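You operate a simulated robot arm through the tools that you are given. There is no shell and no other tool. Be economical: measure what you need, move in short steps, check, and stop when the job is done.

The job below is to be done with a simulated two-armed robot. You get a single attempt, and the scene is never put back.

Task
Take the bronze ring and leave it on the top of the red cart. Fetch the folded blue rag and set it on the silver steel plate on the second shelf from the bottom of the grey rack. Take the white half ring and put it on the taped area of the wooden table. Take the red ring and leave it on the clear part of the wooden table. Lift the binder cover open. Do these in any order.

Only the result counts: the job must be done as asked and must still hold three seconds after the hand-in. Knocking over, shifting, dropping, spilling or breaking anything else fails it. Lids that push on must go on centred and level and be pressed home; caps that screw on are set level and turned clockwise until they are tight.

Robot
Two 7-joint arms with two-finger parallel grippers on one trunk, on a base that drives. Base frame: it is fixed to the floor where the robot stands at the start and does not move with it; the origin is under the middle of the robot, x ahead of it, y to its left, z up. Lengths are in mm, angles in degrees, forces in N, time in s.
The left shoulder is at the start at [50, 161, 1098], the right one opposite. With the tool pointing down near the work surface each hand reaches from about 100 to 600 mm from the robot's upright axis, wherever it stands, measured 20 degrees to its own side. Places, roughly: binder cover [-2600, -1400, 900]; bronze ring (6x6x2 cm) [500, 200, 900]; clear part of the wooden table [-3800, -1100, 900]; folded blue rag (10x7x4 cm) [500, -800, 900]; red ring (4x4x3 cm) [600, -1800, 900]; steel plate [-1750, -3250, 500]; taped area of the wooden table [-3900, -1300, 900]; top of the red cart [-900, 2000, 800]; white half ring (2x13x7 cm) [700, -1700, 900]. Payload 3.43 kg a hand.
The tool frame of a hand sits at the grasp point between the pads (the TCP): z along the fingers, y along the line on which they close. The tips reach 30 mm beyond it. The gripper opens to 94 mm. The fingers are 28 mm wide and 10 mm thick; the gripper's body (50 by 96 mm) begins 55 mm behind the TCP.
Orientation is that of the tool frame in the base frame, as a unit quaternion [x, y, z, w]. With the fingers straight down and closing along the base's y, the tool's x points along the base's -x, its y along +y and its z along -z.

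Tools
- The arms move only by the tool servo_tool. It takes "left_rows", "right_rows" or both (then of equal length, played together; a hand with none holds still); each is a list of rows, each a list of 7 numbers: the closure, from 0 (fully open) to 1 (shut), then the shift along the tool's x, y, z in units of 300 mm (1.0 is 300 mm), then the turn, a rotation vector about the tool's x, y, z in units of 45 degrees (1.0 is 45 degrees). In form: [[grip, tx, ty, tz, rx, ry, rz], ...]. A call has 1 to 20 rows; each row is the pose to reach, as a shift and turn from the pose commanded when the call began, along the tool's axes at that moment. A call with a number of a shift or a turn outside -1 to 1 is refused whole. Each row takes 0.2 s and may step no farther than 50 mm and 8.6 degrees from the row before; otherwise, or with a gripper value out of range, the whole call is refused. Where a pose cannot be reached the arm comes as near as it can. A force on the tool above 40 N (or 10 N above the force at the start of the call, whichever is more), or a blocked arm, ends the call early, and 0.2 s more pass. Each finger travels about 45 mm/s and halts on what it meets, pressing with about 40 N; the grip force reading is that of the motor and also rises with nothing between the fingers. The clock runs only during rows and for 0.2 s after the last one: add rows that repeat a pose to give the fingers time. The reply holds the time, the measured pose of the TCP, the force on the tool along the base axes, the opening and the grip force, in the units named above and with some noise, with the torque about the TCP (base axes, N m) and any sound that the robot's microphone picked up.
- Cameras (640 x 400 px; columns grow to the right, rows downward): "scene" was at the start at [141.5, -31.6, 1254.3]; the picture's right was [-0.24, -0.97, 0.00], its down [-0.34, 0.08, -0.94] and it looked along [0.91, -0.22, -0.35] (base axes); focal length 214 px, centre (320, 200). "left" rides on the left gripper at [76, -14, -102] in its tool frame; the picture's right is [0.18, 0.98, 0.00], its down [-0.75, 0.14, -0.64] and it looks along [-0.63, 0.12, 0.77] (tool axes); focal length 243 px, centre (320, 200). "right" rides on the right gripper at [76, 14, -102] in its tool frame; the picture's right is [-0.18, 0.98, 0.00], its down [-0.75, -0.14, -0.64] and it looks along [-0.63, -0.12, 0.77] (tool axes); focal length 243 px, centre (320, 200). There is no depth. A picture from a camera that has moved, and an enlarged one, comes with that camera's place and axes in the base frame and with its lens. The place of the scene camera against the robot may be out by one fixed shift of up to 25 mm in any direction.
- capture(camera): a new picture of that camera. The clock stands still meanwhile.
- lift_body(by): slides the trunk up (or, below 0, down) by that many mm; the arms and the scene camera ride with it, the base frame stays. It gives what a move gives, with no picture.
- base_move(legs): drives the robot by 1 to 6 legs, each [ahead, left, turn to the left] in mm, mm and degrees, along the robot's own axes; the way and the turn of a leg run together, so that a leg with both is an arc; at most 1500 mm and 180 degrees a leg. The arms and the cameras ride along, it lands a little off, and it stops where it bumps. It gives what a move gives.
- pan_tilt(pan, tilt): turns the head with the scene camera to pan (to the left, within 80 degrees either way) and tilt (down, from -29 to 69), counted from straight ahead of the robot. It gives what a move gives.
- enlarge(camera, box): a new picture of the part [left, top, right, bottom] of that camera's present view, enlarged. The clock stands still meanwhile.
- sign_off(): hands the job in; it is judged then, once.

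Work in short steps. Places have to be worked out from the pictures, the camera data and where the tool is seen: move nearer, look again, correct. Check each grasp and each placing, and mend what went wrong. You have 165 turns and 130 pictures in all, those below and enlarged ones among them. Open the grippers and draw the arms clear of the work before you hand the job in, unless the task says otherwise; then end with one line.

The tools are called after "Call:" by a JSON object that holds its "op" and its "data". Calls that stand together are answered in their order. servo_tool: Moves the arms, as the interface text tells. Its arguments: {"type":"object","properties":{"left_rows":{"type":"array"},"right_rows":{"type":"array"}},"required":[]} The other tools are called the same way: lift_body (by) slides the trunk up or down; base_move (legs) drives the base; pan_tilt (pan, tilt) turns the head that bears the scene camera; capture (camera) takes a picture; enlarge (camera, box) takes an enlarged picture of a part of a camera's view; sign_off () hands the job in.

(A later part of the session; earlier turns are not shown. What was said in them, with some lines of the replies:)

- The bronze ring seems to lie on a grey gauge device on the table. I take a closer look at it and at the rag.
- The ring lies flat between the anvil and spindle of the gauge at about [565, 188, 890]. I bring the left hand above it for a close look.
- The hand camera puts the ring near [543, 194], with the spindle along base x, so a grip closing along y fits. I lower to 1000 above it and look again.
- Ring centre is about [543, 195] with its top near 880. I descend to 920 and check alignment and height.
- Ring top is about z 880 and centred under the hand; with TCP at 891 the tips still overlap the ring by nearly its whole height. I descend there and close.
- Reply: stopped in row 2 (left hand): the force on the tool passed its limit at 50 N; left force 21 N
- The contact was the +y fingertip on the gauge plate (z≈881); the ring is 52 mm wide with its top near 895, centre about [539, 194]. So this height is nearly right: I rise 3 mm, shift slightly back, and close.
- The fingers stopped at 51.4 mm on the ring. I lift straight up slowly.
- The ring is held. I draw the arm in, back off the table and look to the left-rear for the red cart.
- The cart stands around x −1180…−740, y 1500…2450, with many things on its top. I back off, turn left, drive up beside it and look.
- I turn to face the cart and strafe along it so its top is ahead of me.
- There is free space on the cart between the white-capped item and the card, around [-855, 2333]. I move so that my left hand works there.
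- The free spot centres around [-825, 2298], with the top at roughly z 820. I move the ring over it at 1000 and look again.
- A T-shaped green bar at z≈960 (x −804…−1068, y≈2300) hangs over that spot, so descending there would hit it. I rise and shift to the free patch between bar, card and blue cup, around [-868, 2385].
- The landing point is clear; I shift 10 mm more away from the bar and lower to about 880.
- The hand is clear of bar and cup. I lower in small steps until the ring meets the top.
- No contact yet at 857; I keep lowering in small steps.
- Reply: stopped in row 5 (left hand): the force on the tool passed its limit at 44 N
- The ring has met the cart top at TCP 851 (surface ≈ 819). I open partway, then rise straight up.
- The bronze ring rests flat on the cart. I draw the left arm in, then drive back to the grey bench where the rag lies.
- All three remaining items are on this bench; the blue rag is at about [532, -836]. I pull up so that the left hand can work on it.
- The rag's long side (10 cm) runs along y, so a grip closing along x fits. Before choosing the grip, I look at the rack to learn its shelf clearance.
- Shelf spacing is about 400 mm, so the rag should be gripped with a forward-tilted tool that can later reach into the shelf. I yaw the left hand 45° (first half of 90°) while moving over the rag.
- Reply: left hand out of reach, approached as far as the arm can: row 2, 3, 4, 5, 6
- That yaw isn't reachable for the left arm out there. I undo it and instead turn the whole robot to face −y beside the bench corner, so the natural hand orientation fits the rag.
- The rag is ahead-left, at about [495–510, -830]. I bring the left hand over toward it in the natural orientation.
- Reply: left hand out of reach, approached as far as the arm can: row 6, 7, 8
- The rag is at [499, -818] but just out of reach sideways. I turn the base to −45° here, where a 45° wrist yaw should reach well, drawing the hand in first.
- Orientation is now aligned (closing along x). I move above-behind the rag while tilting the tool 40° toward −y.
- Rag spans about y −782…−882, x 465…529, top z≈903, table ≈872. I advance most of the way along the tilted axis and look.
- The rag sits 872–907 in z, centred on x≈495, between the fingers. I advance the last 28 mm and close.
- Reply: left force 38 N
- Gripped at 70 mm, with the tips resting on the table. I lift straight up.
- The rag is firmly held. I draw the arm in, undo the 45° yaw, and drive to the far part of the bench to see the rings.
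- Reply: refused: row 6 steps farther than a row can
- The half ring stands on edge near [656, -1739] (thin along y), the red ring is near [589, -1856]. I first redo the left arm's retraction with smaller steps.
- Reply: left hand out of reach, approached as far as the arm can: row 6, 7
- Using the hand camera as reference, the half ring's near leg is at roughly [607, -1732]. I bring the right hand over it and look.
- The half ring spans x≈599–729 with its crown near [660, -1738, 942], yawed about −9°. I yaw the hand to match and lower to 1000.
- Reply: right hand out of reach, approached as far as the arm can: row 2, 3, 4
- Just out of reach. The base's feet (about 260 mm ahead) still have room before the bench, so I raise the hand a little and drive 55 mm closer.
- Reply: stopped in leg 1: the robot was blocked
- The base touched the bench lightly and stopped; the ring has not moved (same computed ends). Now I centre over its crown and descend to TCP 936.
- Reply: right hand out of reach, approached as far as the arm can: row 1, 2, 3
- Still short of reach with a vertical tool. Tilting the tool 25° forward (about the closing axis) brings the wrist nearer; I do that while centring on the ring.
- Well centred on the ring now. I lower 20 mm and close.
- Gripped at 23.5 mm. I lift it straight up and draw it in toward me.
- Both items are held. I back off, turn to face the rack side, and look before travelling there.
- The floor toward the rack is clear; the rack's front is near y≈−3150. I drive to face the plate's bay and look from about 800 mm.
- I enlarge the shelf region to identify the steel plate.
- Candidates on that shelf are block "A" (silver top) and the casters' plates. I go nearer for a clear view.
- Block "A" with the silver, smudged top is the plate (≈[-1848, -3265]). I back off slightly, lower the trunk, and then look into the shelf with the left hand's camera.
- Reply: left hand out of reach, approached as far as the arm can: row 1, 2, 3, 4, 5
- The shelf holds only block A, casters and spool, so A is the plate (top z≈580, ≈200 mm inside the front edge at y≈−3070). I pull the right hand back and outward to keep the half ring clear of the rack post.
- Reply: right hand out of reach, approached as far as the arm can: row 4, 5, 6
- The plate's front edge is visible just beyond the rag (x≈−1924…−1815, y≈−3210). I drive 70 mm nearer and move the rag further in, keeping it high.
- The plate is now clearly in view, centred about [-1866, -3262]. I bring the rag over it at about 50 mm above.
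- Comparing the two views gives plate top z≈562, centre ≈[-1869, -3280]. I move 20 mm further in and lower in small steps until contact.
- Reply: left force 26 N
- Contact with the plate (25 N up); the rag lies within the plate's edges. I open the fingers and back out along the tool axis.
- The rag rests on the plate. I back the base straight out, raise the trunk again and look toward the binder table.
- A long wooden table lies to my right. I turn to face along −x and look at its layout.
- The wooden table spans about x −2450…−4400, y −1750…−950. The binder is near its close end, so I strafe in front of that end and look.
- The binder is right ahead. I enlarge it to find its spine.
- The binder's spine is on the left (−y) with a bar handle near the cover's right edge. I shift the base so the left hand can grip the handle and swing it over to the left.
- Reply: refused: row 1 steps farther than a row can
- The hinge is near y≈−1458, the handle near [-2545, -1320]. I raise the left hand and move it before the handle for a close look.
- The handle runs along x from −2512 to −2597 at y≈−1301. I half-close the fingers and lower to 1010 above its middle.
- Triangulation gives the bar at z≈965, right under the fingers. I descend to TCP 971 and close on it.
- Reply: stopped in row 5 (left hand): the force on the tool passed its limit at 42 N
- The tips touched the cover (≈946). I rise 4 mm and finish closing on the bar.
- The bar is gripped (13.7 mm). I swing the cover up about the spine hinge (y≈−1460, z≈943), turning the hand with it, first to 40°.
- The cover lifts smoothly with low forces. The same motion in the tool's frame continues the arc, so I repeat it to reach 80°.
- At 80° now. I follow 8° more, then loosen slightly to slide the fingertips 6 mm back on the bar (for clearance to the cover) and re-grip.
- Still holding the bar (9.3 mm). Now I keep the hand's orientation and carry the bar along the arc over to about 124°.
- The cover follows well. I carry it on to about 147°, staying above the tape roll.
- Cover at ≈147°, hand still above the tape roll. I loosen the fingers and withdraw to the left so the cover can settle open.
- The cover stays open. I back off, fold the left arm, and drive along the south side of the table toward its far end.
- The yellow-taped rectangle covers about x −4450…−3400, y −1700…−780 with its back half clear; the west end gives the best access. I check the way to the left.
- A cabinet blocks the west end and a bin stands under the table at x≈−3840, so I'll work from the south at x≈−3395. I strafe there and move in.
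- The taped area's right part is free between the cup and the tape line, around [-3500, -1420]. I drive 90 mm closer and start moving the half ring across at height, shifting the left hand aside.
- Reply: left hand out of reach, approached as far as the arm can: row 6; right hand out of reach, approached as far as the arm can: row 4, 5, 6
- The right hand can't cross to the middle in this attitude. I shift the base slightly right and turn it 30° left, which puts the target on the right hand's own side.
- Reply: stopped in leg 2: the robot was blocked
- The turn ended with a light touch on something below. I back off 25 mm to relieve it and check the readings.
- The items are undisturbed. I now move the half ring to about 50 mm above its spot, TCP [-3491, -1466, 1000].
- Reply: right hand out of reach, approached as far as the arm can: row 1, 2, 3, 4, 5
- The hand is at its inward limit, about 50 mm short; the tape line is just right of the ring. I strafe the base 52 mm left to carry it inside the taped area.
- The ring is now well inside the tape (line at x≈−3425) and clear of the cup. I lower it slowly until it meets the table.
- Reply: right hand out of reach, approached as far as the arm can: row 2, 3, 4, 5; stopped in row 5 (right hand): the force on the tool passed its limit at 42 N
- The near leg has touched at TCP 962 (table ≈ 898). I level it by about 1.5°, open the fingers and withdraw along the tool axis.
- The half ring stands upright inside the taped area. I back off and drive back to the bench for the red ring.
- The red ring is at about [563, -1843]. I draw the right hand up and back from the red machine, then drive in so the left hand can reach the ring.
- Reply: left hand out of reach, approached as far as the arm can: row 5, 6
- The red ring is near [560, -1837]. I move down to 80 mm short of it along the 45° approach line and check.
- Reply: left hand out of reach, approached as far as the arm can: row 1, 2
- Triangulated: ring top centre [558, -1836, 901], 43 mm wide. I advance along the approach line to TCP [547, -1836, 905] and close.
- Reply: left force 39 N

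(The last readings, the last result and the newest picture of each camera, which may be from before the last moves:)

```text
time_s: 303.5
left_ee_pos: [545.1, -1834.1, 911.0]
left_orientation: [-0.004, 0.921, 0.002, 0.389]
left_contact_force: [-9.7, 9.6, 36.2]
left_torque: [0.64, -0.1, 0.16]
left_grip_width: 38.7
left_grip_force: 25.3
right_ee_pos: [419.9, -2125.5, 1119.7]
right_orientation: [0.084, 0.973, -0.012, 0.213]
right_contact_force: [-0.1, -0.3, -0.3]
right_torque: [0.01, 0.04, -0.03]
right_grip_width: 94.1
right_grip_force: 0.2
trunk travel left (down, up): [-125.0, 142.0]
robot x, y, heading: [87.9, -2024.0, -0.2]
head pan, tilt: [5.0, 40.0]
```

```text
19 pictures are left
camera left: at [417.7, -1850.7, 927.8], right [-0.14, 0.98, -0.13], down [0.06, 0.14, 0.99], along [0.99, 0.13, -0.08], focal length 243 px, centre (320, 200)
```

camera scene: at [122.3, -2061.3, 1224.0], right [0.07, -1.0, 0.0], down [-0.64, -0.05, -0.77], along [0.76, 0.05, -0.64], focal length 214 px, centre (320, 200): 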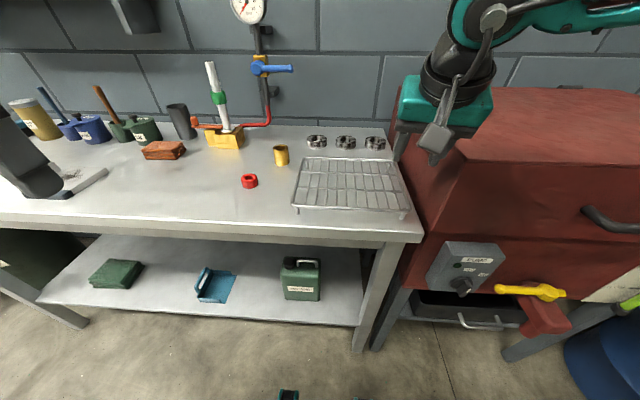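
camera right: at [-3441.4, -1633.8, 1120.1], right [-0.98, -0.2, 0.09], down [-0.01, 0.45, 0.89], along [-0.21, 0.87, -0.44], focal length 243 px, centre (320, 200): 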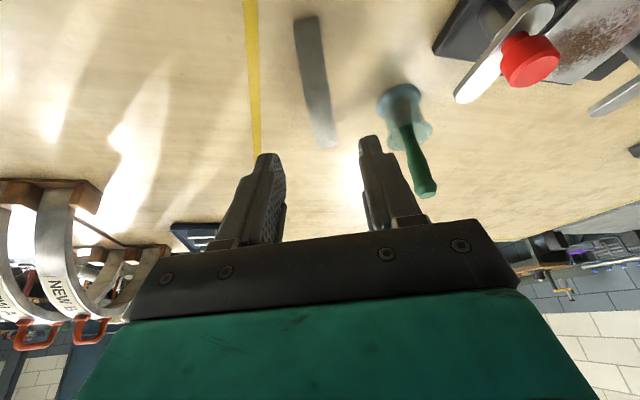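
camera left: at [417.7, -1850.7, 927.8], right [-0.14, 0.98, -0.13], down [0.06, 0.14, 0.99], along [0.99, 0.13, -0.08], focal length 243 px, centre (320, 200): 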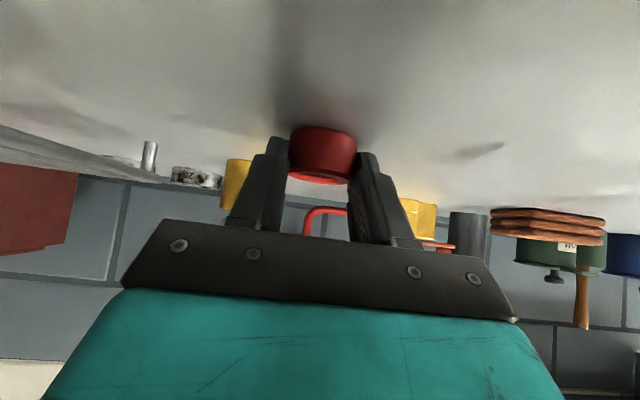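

The ring is between the pads, tips pressing the table. I rise slightly, finish closing, then lift.

Call:
{"op": "servo_tool", "data": {"left_rows": [[1, -0.007, 0, -0.007, 0, 0, 0], [1, -0.01, 0, -0.01, 0, 0, 0], [1, -0.01, 0, -0.01, 0, 0, 0], [1, -0.1, 0, -0.1, 0, 0, 0], [1, -0.2, 0, -0.2, 0, 0, 0], [1, -0.3, 0, -0.3, 0, 0, 0], [1, -0.35, 0, -0.42, 0, 0, 0]]}}

Call:
{"op": "capture", "data": {"camera": "left"}}

```text
time_s: 305.1
left_ee_pos: [528.7, -1836.4, 1071.2]
left_orientation: [-0.001, 0.923, 0.0, 0.384]
left_contact_force: [-1.0, 0.4, -0.7]
left_torque: [0.01, 0.0, 0.01]
left_grip_width: 38.2
left_grip_force: 39.8
right_ee_pos: [423.5, -2125.0, 1117.6]
right_orientation: [0.084, 0.974, -0.011, 0.211]
right_contact_force: [-1.1, 0.4, -0.3]
right_torque: [-0.01, -0.03, -0.01]
right_grip_width: 94.1
right_grip_force: 0.0
trunk travel left (down, up): [-125.0, 142.0]
robot x, y, heading: [89.6, -2025.9, -0.1]
head pan, tilt: [5.0, 40.0]
```

```text
18 pictures are left
camera left: at [402.7, -1850.6, 1089.5], right [-0.13, 0.98, -0.13], down [0.08, 0.14, 0.99], along [0.99, 0.12, -0.09], focal length 243 px, centre (320, 200)
```

left: 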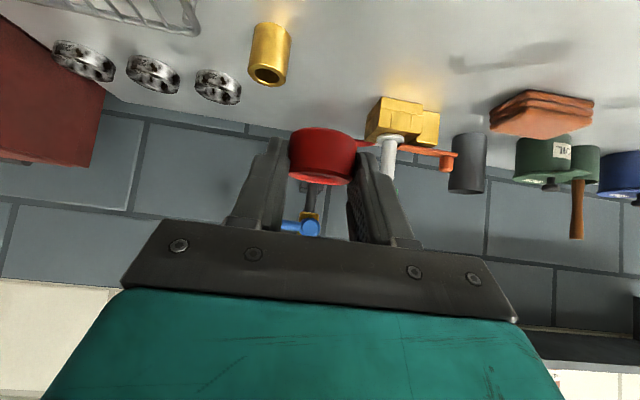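

The red ring is held. I drive back (in reverse, along the clear lane) to the south side of the wooden table and turn to face it.

Call:
{"op": "base_move", "data": {"legs": [[-280, 0, 0], [0, -225, 0], [-1500, 0, 0], [-1500, 0, 0], [-210, 0, 0], [0, 0, 100]]}}

Call:
{"op": "pan_tilt", "data": {"pan": 0, "tilt": 38}}

Call:
{"op": "capture", "data": {"camera": "scene"}}

```text
time_s: 328.8
left_ee_pos: [-3678.1, -1971.2, 1070.3]
left_orientation: [0.729, -0.567, -0.303, -0.236]
left_contact_force: [-0.5, -0.6, -1.4]
left_torque: [0.03, -0.01, -0.01]
left_grip_width: 38.3
left_grip_force: 40.4
right_ee_pos: [-3370.7, -2003.9, 1119.6]
right_orientation: [0.716, -0.666, -0.158, -0.139]
right_contact_force: [-0.2, 0.4, 0.8]
right_torque: [0.0, -0.02, 0.0]
right_grip_width: 94.1
right_grip_force: 0.1
trunk travel left (down, up): [-125.0, 142.0]
robot x, y, heading: [-3391.9, -2355.1, 103.8]
head pan, tilt: [5.0, 40.0]
```

```text
time_s: 329.4
left_ee_pos: [-3679.5, -1970.3, 1070.9]
left_orientation: [0.729, -0.566, -0.304, -0.236]
left_contact_force: [0.4, -0.4, -0.8]
left_torque: [0.0, -0.01, 0.01]
left_grip_width: 38.3
left_grip_force: 39.6
right_ee_pos: [-3372.3, -2005.2, 1118.7]
right_orientation: [0.715, -0.666, -0.158, -0.139]
right_contact_force: [-0.2, 0.3, -0.2]
right_torque: [-0.01, 0.01, -0.02]
right_grip_width: 94.1
right_grip_force: 0.1
trunk travel left (down, up): [-125.0, 142.0]
robot x, y, heading: [-3388.8, -2351.9, 103.8]
head pan, tilt: [0.0, 38.0]
```

```text
17 pictures are left
camera scene: at [-3410.1, -2238.9, 1227.0], right [0.97, 0.24, 0.0], down [0.15, -0.6, -0.79], along [-0.19, 0.77, -0.62], focal length 214 px, centre (320, 200)
```

scene: 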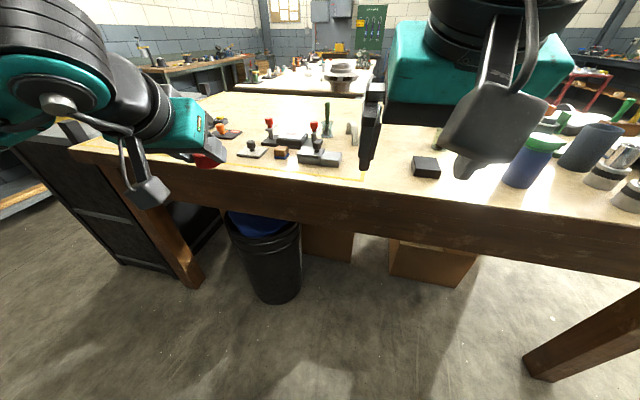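

Everything on the table is as left. I move in to about [-3330, -1930], keeping clear of the bin, with the ring held at height.

Call:
{"op": "base_move", "data": {"legs": [[0, -158, 0], [390, 0, 0]]}}

Call:
{"op": "capture", "data": {"camera": "scene"}}

```text
time_s: 333.6
left_ee_pos: [-3611.2, -1548.4, 1070.8]
left_orientation: [0.726, -0.57, -0.302, -0.237]
left_contact_force: [0.0, 0.9, -0.6]
left_torque: [-0.04, 0.0, 0.02]
left_grip_width: 38.2
left_grip_force: 39.7
right_ee_pos: [-3304.9, -1583.4, 1118.1]
right_orientation: [0.713, -0.668, -0.16, -0.139]
right_contact_force: [0.4, 0.7, 0.2]
right_torque: [0.01, -0.03, -0.02]
right_grip_width: 93.9
right_grip_force: 0.0
trunk travel left (down, up): [-125.0, 142.0]
robot x, y, heading: [-3327.4, -1930.1, 103.3]
head pan, tilt: [0.0, 38.0]
```

```text
16 pictures are left
camera scene: at [-3345.7, -1817.8, 1226.9], right [0.97, 0.23, 0.0], down [0.14, -0.6, -0.79], along [-0.18, 0.77, -0.62], focal length 214 px, centre (320, 200)
```

scene: 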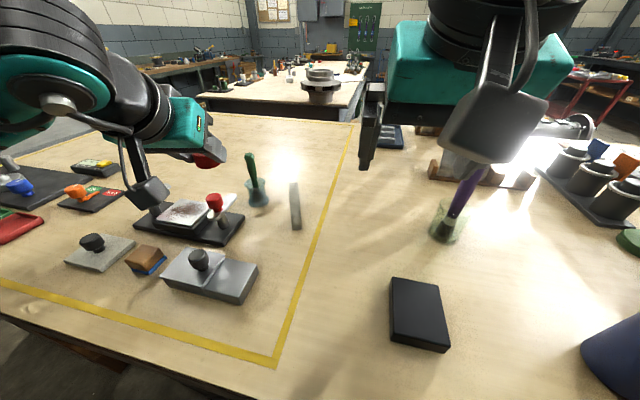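

The clear part lies behind the cup; to keep the hand camera off the cup's brush I aim for [-3708, -1324]. I move left at height, then forward and down to TCP 1011.

Call:
{"op": "servo_tool", "data": {"left_rows": [[1, -0.077, 0.084, 0.061, 0, 0, 0], [1, -0.154, 0.168, 0.122, 0, 0, 0], [1, -0.231, 0.253, 0.183, 0, 0, 0], [1, -0.273, 0.225, 0.308, 0, 0, 0], [1, -0.315, 0.198, 0.432, 0, 0, 0], [1, -0.356, 0.17, 0.557, 0, 0, 0], [1, -0.398, 0.142, 0.681, 0, 0, 0]]}}

Call:
{"op": "capture", "data": {"camera": "left"}}

Call:
{"op": "capture", "data": {"camera": "scene"}}

```text
time_s: 335.2
left_ee_pos: [-3706.2, -1331.7, 1011.7]
left_orientation: [0.726, -0.57, -0.303, -0.237]
left_contact_force: [0.0, 0.2, -1.0]
left_torque: [-0.01, 0.02, -0.03]
left_grip_width: 38.5
left_grip_force: 39.8
right_ee_pos: [-3304.3, -1583.6, 1118.8]
right_orientation: [0.713, -0.669, -0.158, -0.14]
right_contact_force: [0.4, -0.3, -0.2]
right_torque: [0.01, 0.0, 0.01]
right_grip_width: 93.9
right_grip_force: 0.1
trunk travel left (down, up): [-125.0, 142.0]
robot x, y, heading: [-3329.8, -1931.6, 103.3]
head pan, tilt: [0.0, 38.0]
```

```text
15 pictures are left
camera left: at [-3663.3, -1451.7, 1029.0], right [-0.92, -0.36, -0.13], down [-0.15, 0.04, 0.99], along [-0.35, 0.93, -0.09], focal length 243 px, centre (320, 200)
```

left: 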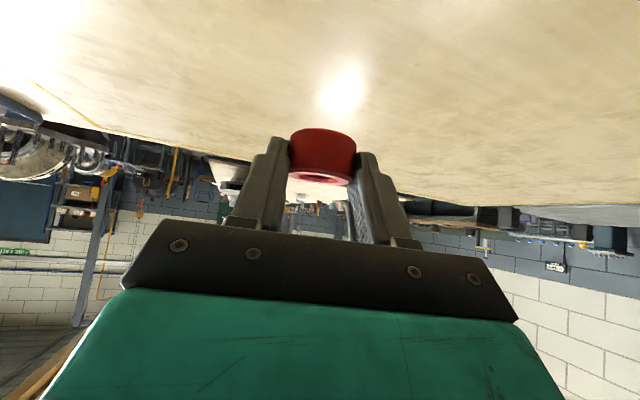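

```text
14 pictures are left
camera scene: at [-3345.5, -1817.7, 1226.9], right [0.97, 0.23, 0.0], down [0.14, -0.6, -0.79], along [-0.18, 0.77, -0.62], focal length 214 px, centre (320, 200)
```

scene: 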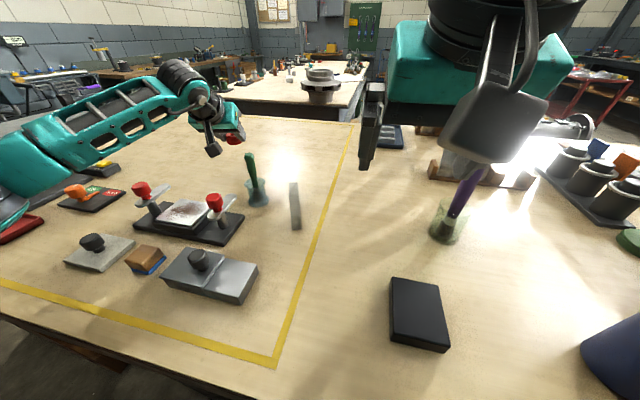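

The spot ahead is empty, and there seems to be reach left; I extend a bit more toward the middle of the clear part while lowering to ~970.

Call:
{"op": "servo_tool", "data": {"left_rows": [[1, -0.04, 0.013, 0.13, 0, 0, 0], [1, -0.08, 0.027, 0.267, 0, 0, 0]]}}

```text
time_s: 335.8
left_ee_pos: [-3731.3, -1265.8, 968.6]
left_orientation: [0.726, -0.57, -0.303, -0.238]
left_contact_force: [0.0, 0.5, 0.2]
left_torque: [-0.02, 0.02, 0.01]
left_grip_width: 38.5
left_grip_force: 40.2
right_ee_pos: [-3304.8, -1582.7, 1118.4]
right_orientation: [0.713, -0.669, -0.16, -0.139]
right_contact_force: [-0.2, -0.2, 0.1]
right_torque: [0.01, -0.03, 0.02]
right_grip_width: 94.2
right_grip_force: 0.1
trunk travel left (down, up): [-125.0, 142.0]
robot x, y, heading: [-3326.5, -1933.2, 103.3]
head pan, tilt: [0.0, 38.0]
```

Reached without limit; one more step forward.

Call:
{"op": "servo_tool", "data": {"left_rows": [[1, -0.05, 0.013, 0.077, 0, 0, 0], [1, -0.097, 0.027, 0.154, 0, 0, 0]]}}

Call:
{"op": "capture", "data": {"camera": "left"}}

```text
time_s: 336.4
left_ee_pos: [-3752.5, -1228.7, 959.5]
left_orientation: [0.726, -0.57, -0.302, -0.237]
left_contact_force: [0.2, 0.3, -0.7]
left_torque: [-0.01, -0.04, -0.03]
left_grip_width: 38.5
left_grip_force: 39.7
left hand out of reach, approached as far as the arm can: row 2
right_ee_pos: [-3304.0, -1583.9, 1118.1]
right_orientation: [0.713, -0.668, -0.158, -0.139]
right_contact_force: [-0.1, -0.1, -0.8]
right_torque: [0.05, 0.01, 0.0]
right_grip_width: 93.8
right_grip_force: 0.1
trunk travel left (down, up): [-125.0, 142.0]
robot x, y, heading: [-3328.7, -1934.6, 103.5]
head pan, tilt: [0.0, 38.0]
```

```text
13 pictures are left
camera left: at [-3707.1, -1347.5, 977.2], right [-0.92, -0.36, -0.13], down [-0.15, 0.04, 0.99], along [-0.35, 0.93, -0.09], focal length 243 px, centre (320, 200)
```

left: 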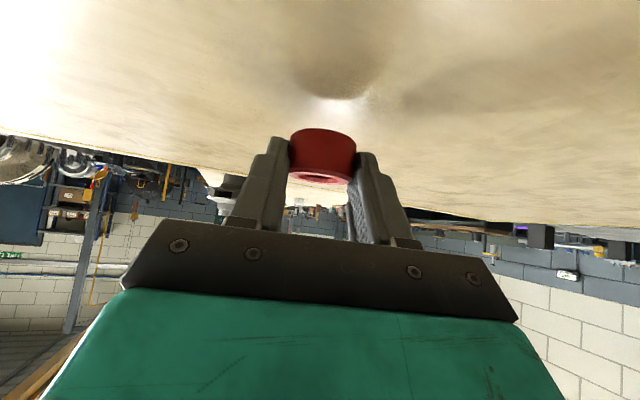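

That's the limit; I pull back 25 mm for margin and lower in 3 mm steps until contact.

Call:
{"op": "servo_tool", "data": {"left_rows": [[1, 0.089, 0, -0.032, 0, 0, 0], [1, 0.096, 0, -0.025, 0, 0, 0], [1, 0.103, 0, -0.018, 0, 0, 0], [1, 0.11, 0, -0.011, 0, 0, 0], [1, 0.117, 0, -0.004, 0, 0, 0], [1, 0.124, 0, 0.003, 0, 0, 0], [1, 0.131, 0, 0.01, 0, 0, 0], [1, 0.138, 0, 0.017, 0, 0, 0]]}}

Call:
{"op": "capture", "data": {"camera": "left"}}

```text
time_s: 338.2
left_ee_pos: [-3746.3, -1254.1, 941.2]
left_orientation: [0.723, -0.568, -0.309, -0.244]
left_contact_force: [-5.2, -2.6, 35.4]
left_torque: [0.27, 0.53, -0.24]
left_grip_width: 38.5
left_grip_force: 39.7
right_ee_pos: [-3302.1, -1586.6, 1120.4]
right_orientation: [0.712, -0.669, -0.162, -0.142]
right_contact_force: [0.9, -0.3, 0.4]
right_torque: [0.01, -0.06, -0.01]
right_grip_width: 94.0
right_grip_force: 0.1
trunk travel left (down, up): [-125.0, 142.0]
robot x, y, heading: [-3327.9, -1931.3, 103.3]
head pan, tilt: [0.0, 38.0]
```

```text
12 pictures are left
camera left: at [-3700.9, -1373.2, 956.6], right [-0.92, -0.36, -0.13], down [-0.15, 0.02, 0.99], along [-0.35, 0.93, -0.07], focal length 243 px, centre (320, 200)
```

left: 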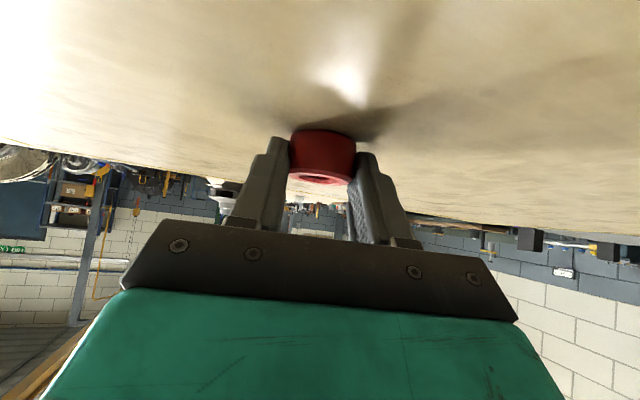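

Contact with the table (35 N). I ease up 4 mm, open and withdraw along the tool axis.

Call:
{"op": "servo_tool", "data": {"left_rows": [[1, -0.008, 0, -0.008, 0, 0, 0], [0.5, -0.008, 0, -0.008, 0, 0, 0], [0.2, -0.008, 0, -0.008, 0, 0, 0], [0.2, -0.008, 0, -0.008, 0, 0, 0], [0.2, -0.008, 0, -0.05, 0, 0, 0], [0.2, -0.008, 0, -0.17, 0, 0, 0], [0.2, -0.02, 0, -0.3, 0, 0, 0], [0.2, -0.05, 0, -0.4, 0, 0, 0]]}}

Call:
{"op": "capture", "data": {"camera": "left"}}

```text
time_s: 340.0
left_ee_pos: [-3730.0, -1325.4, 1021.7]
left_orientation: [0.727, -0.569, -0.303, -0.236]
left_contact_force: [0.3, 0.1, -0.2]
left_torque: [-0.01, 0.01, 0.01]
left_grip_width: 74.9
left_grip_force: 0.1
right_ee_pos: [-3304.8, -1584.6, 1118.9]
right_orientation: [0.713, -0.669, -0.159, -0.141]
right_contact_force: [-0.1, 0.0, -0.6]
right_torque: [-0.06, 0.0, 0.03]
right_grip_width: 94.2
right_grip_force: 0.0
trunk travel left (down, up): [-125.0, 142.0]
robot x, y, heading: [-3329.2, -1931.1, 103.3]
head pan, tilt: [0.0, 38.0]
```

```text
11 pictures are left
camera left: at [-3685.5, -1446.0, 1040.7], right [-0.92, -0.36, -0.13], down [-0.15, 0.04, 0.99], along [-0.35, 0.93, -0.09], focal length 243 px, centre (320, 200)
```

left: 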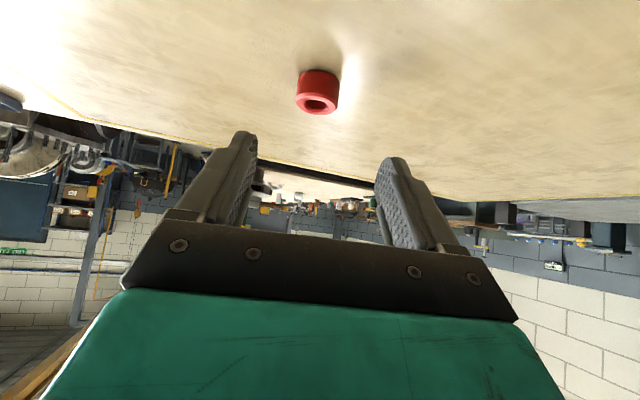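

The red ring lies flat on the clear part. I lift the hand clear, draw it back above the items, and back the base away from the table.

Call:
{"op": "servo_tool", "data": {"left_rows": [[0, -0.07, 0, -0.07, 0, 0, 0], [0, -0.141, 0, -0.141, 0, 0, 0], [0, -0.05, 0.01, -0.24, 0, 0, 0], [0, 0.04, 0.02, -0.33, 0, 0, 0], [0, 0.13, 0.03, -0.42, 0, 0, 0], [0, 0.228, 0.037, -0.51, 0, 0, 0]]}}

Call:
{"op": "base_move", "data": {"legs": [[-420, 0, 0]]}}

Call:
{"op": "pan_tilt", "data": {"pan": 10, "tilt": 30}}

Call:
{"op": "enlarge", "data": {"camera": "scene", "box": [160, 80, 480, 280]}}

```text
time_s: 341.4
left_ee_pos: [-3700.3, -1481.0, 1081.1]
left_orientation: [0.727, -0.569, -0.303, -0.237]
left_contact_force: [0.6, -0.5, -0.6]
left_torque: [0.0, 0.03, -0.01]
left_grip_width: 94.0
left_grip_force: 0.1
right_ee_pos: [-3306.2, -1583.7, 1118.2]
right_orientation: [0.712, -0.669, -0.159, -0.14]
right_contact_force: [0.1, -0.3, 0.6]
right_torque: [0.01, 0.01, -0.02]
right_grip_width: 94.0
right_grip_force: 0.2
trunk travel left (down, up): [-125.0, 142.0]
robot x, y, heading: [-3328.3, -1928.7, 103.7]
head pan, tilt: [0.0, 38.0]
```

```text
time_s: 344.0
left_ee_pos: [-3604.4, -1895.2, 1080.5]
left_orientation: [0.726, -0.57, -0.301, -0.238]
left_contact_force: [0.2, -0.4, 0.9]
left_torque: [-0.01, 0.02, 0.0]
left_grip_width: 94.0
left_grip_force: 0.0
right_ee_pos: [-3206.4, -1998.1, 1118.3]
right_orientation: [0.713, -0.669, -0.159, -0.14]
right_contact_force: [0.3, 0.1, -0.3]
right_torque: [0.01, 0.0, -0.01]
right_grip_width: 93.9
right_grip_force: 0.1
trunk travel left (down, up): [-125.0, 142.0]
robot x, y, heading: [-3230.1, -2343.8, 103.2]
head pan, tilt: [0.0, 38.0]
```

```text
time_s: 344.7
left_ee_pos: [-3603.2, -1893.9, 1081.4]
left_orientation: [0.727, -0.569, -0.303, -0.236]
left_contact_force: [0.1, 0.2, 0.5]
left_torque: [0.05, -0.02, -0.03]
left_grip_width: 93.9
left_grip_force: 0.1
right_ee_pos: [-3206.7, -1996.6, 1118.5]
right_orientation: [0.713, -0.669, -0.158, -0.14]
right_contact_force: [-0.3, 0.4, 0.1]
right_torque: [-0.02, 0.03, 0.0]
right_grip_width: 93.8
right_grip_force: 0.0
trunk travel left (down, up): [-125.0, 142.0]
robot x, y, heading: [-3230.5, -2342.2, 103.5]
head pan, tilt: [10.0, 30.0]
```

```text
2.00 times, centred on (320, 180) of scene
camera zoom: at [-3263.4, -2232.3, 1239.3], right [0.92, 0.4, 0.0], down [0.2, -0.46, -0.87], along [-0.34, 0.8, -0.5], focal length 429 px, centre (320, 240)
```

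zoom: 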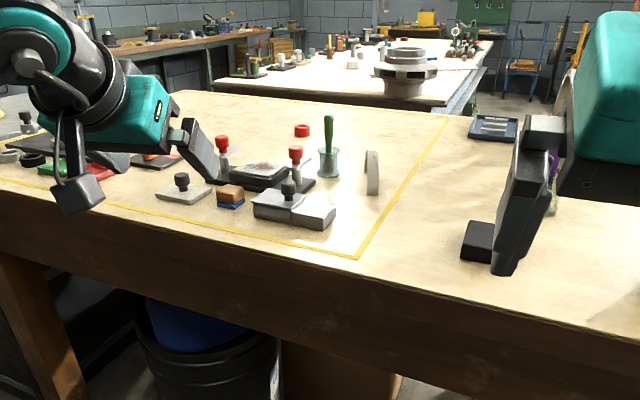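

Both rings are in place and nothing else has shifted. I take a last look at the binder.

Call:
{"op": "pan_tilt", "data": {"pan": -52, "tilt": 20}}

Call:
{"op": "capture", "data": {"camera": "scene"}}

```text
time_s: 346.0
left_ee_pos: [-3603.3, -1892.6, 1080.0]
left_orientation: [0.727, -0.569, -0.302, -0.237]
left_contact_force: [-0.5, -0.2, 0.9]
left_torque: [-0.02, 0.02, 0.02]
left_grip_width: 94.0
left_grip_force: 0.1
right_ee_pos: [-3207.1, -1996.9, 1118.5]
right_orientation: [0.713, -0.669, -0.159, -0.14]
right_contact_force: [-0.3, 0.5, -0.4]
right_torque: [0.01, -0.04, 0.0]
right_grip_width: 93.9
right_grip_force: 0.0
trunk travel left (down, up): [-125.0, 142.0]
robot x, y, heading: [-3231.8, -2348.3, 103.6]
head pan, tilt: [-52.0, 20.0]
```

```text
9 pictures are left
camera scene: at [-3169.6, -2242.6, 1255.4], right [0.78, -0.62, 0.0], down [-0.21, -0.27, -0.94], along [0.59, 0.73, -0.34], focal length 214 px, centre (320, 200)
```

scene: 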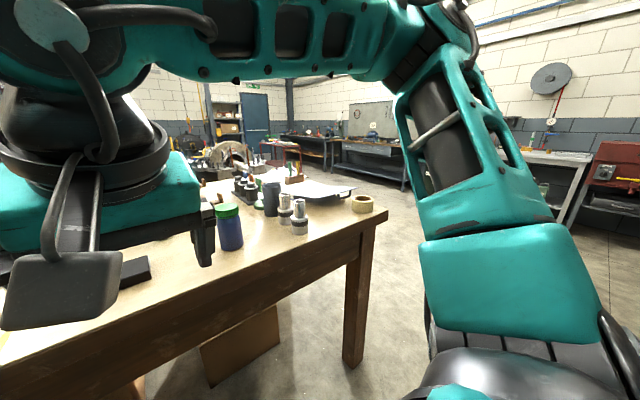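

Call:
{"op": "enlarge", "data": {"camera": "scene", "box": [220, 140, 400, 250]}}

```text
3.56 times, centred on (310, 195) of scene
camera zoom: at [-3169.6, -2242.6, 1255.4], right [0.78, -0.62, 0.0], down [-0.21, -0.27, -0.94], along [0.59, 0.73, -0.34], focal length 763 px, centre (356, 218)
```

zoom: 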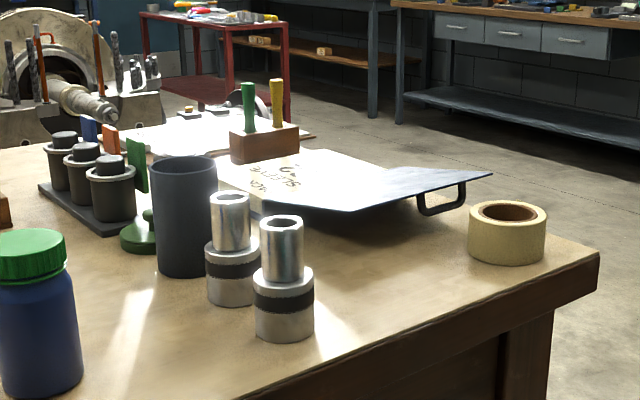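

The binder's cover is still lying open, the hands are open and empty, and both arms are clear of the work. I hand the job in.

Call:
{"op": "sign_off", "data": {}}

```text
The job is handed in.
```

I did all five jobs and handed in; each placing looked right in the last picture I took of it, but no verdict has come back. One judgement call: I took the silver-topped block marked "A" on the second shelf as the steel plate, because it was the only plate-like item there apart from the casters' mounting plates.
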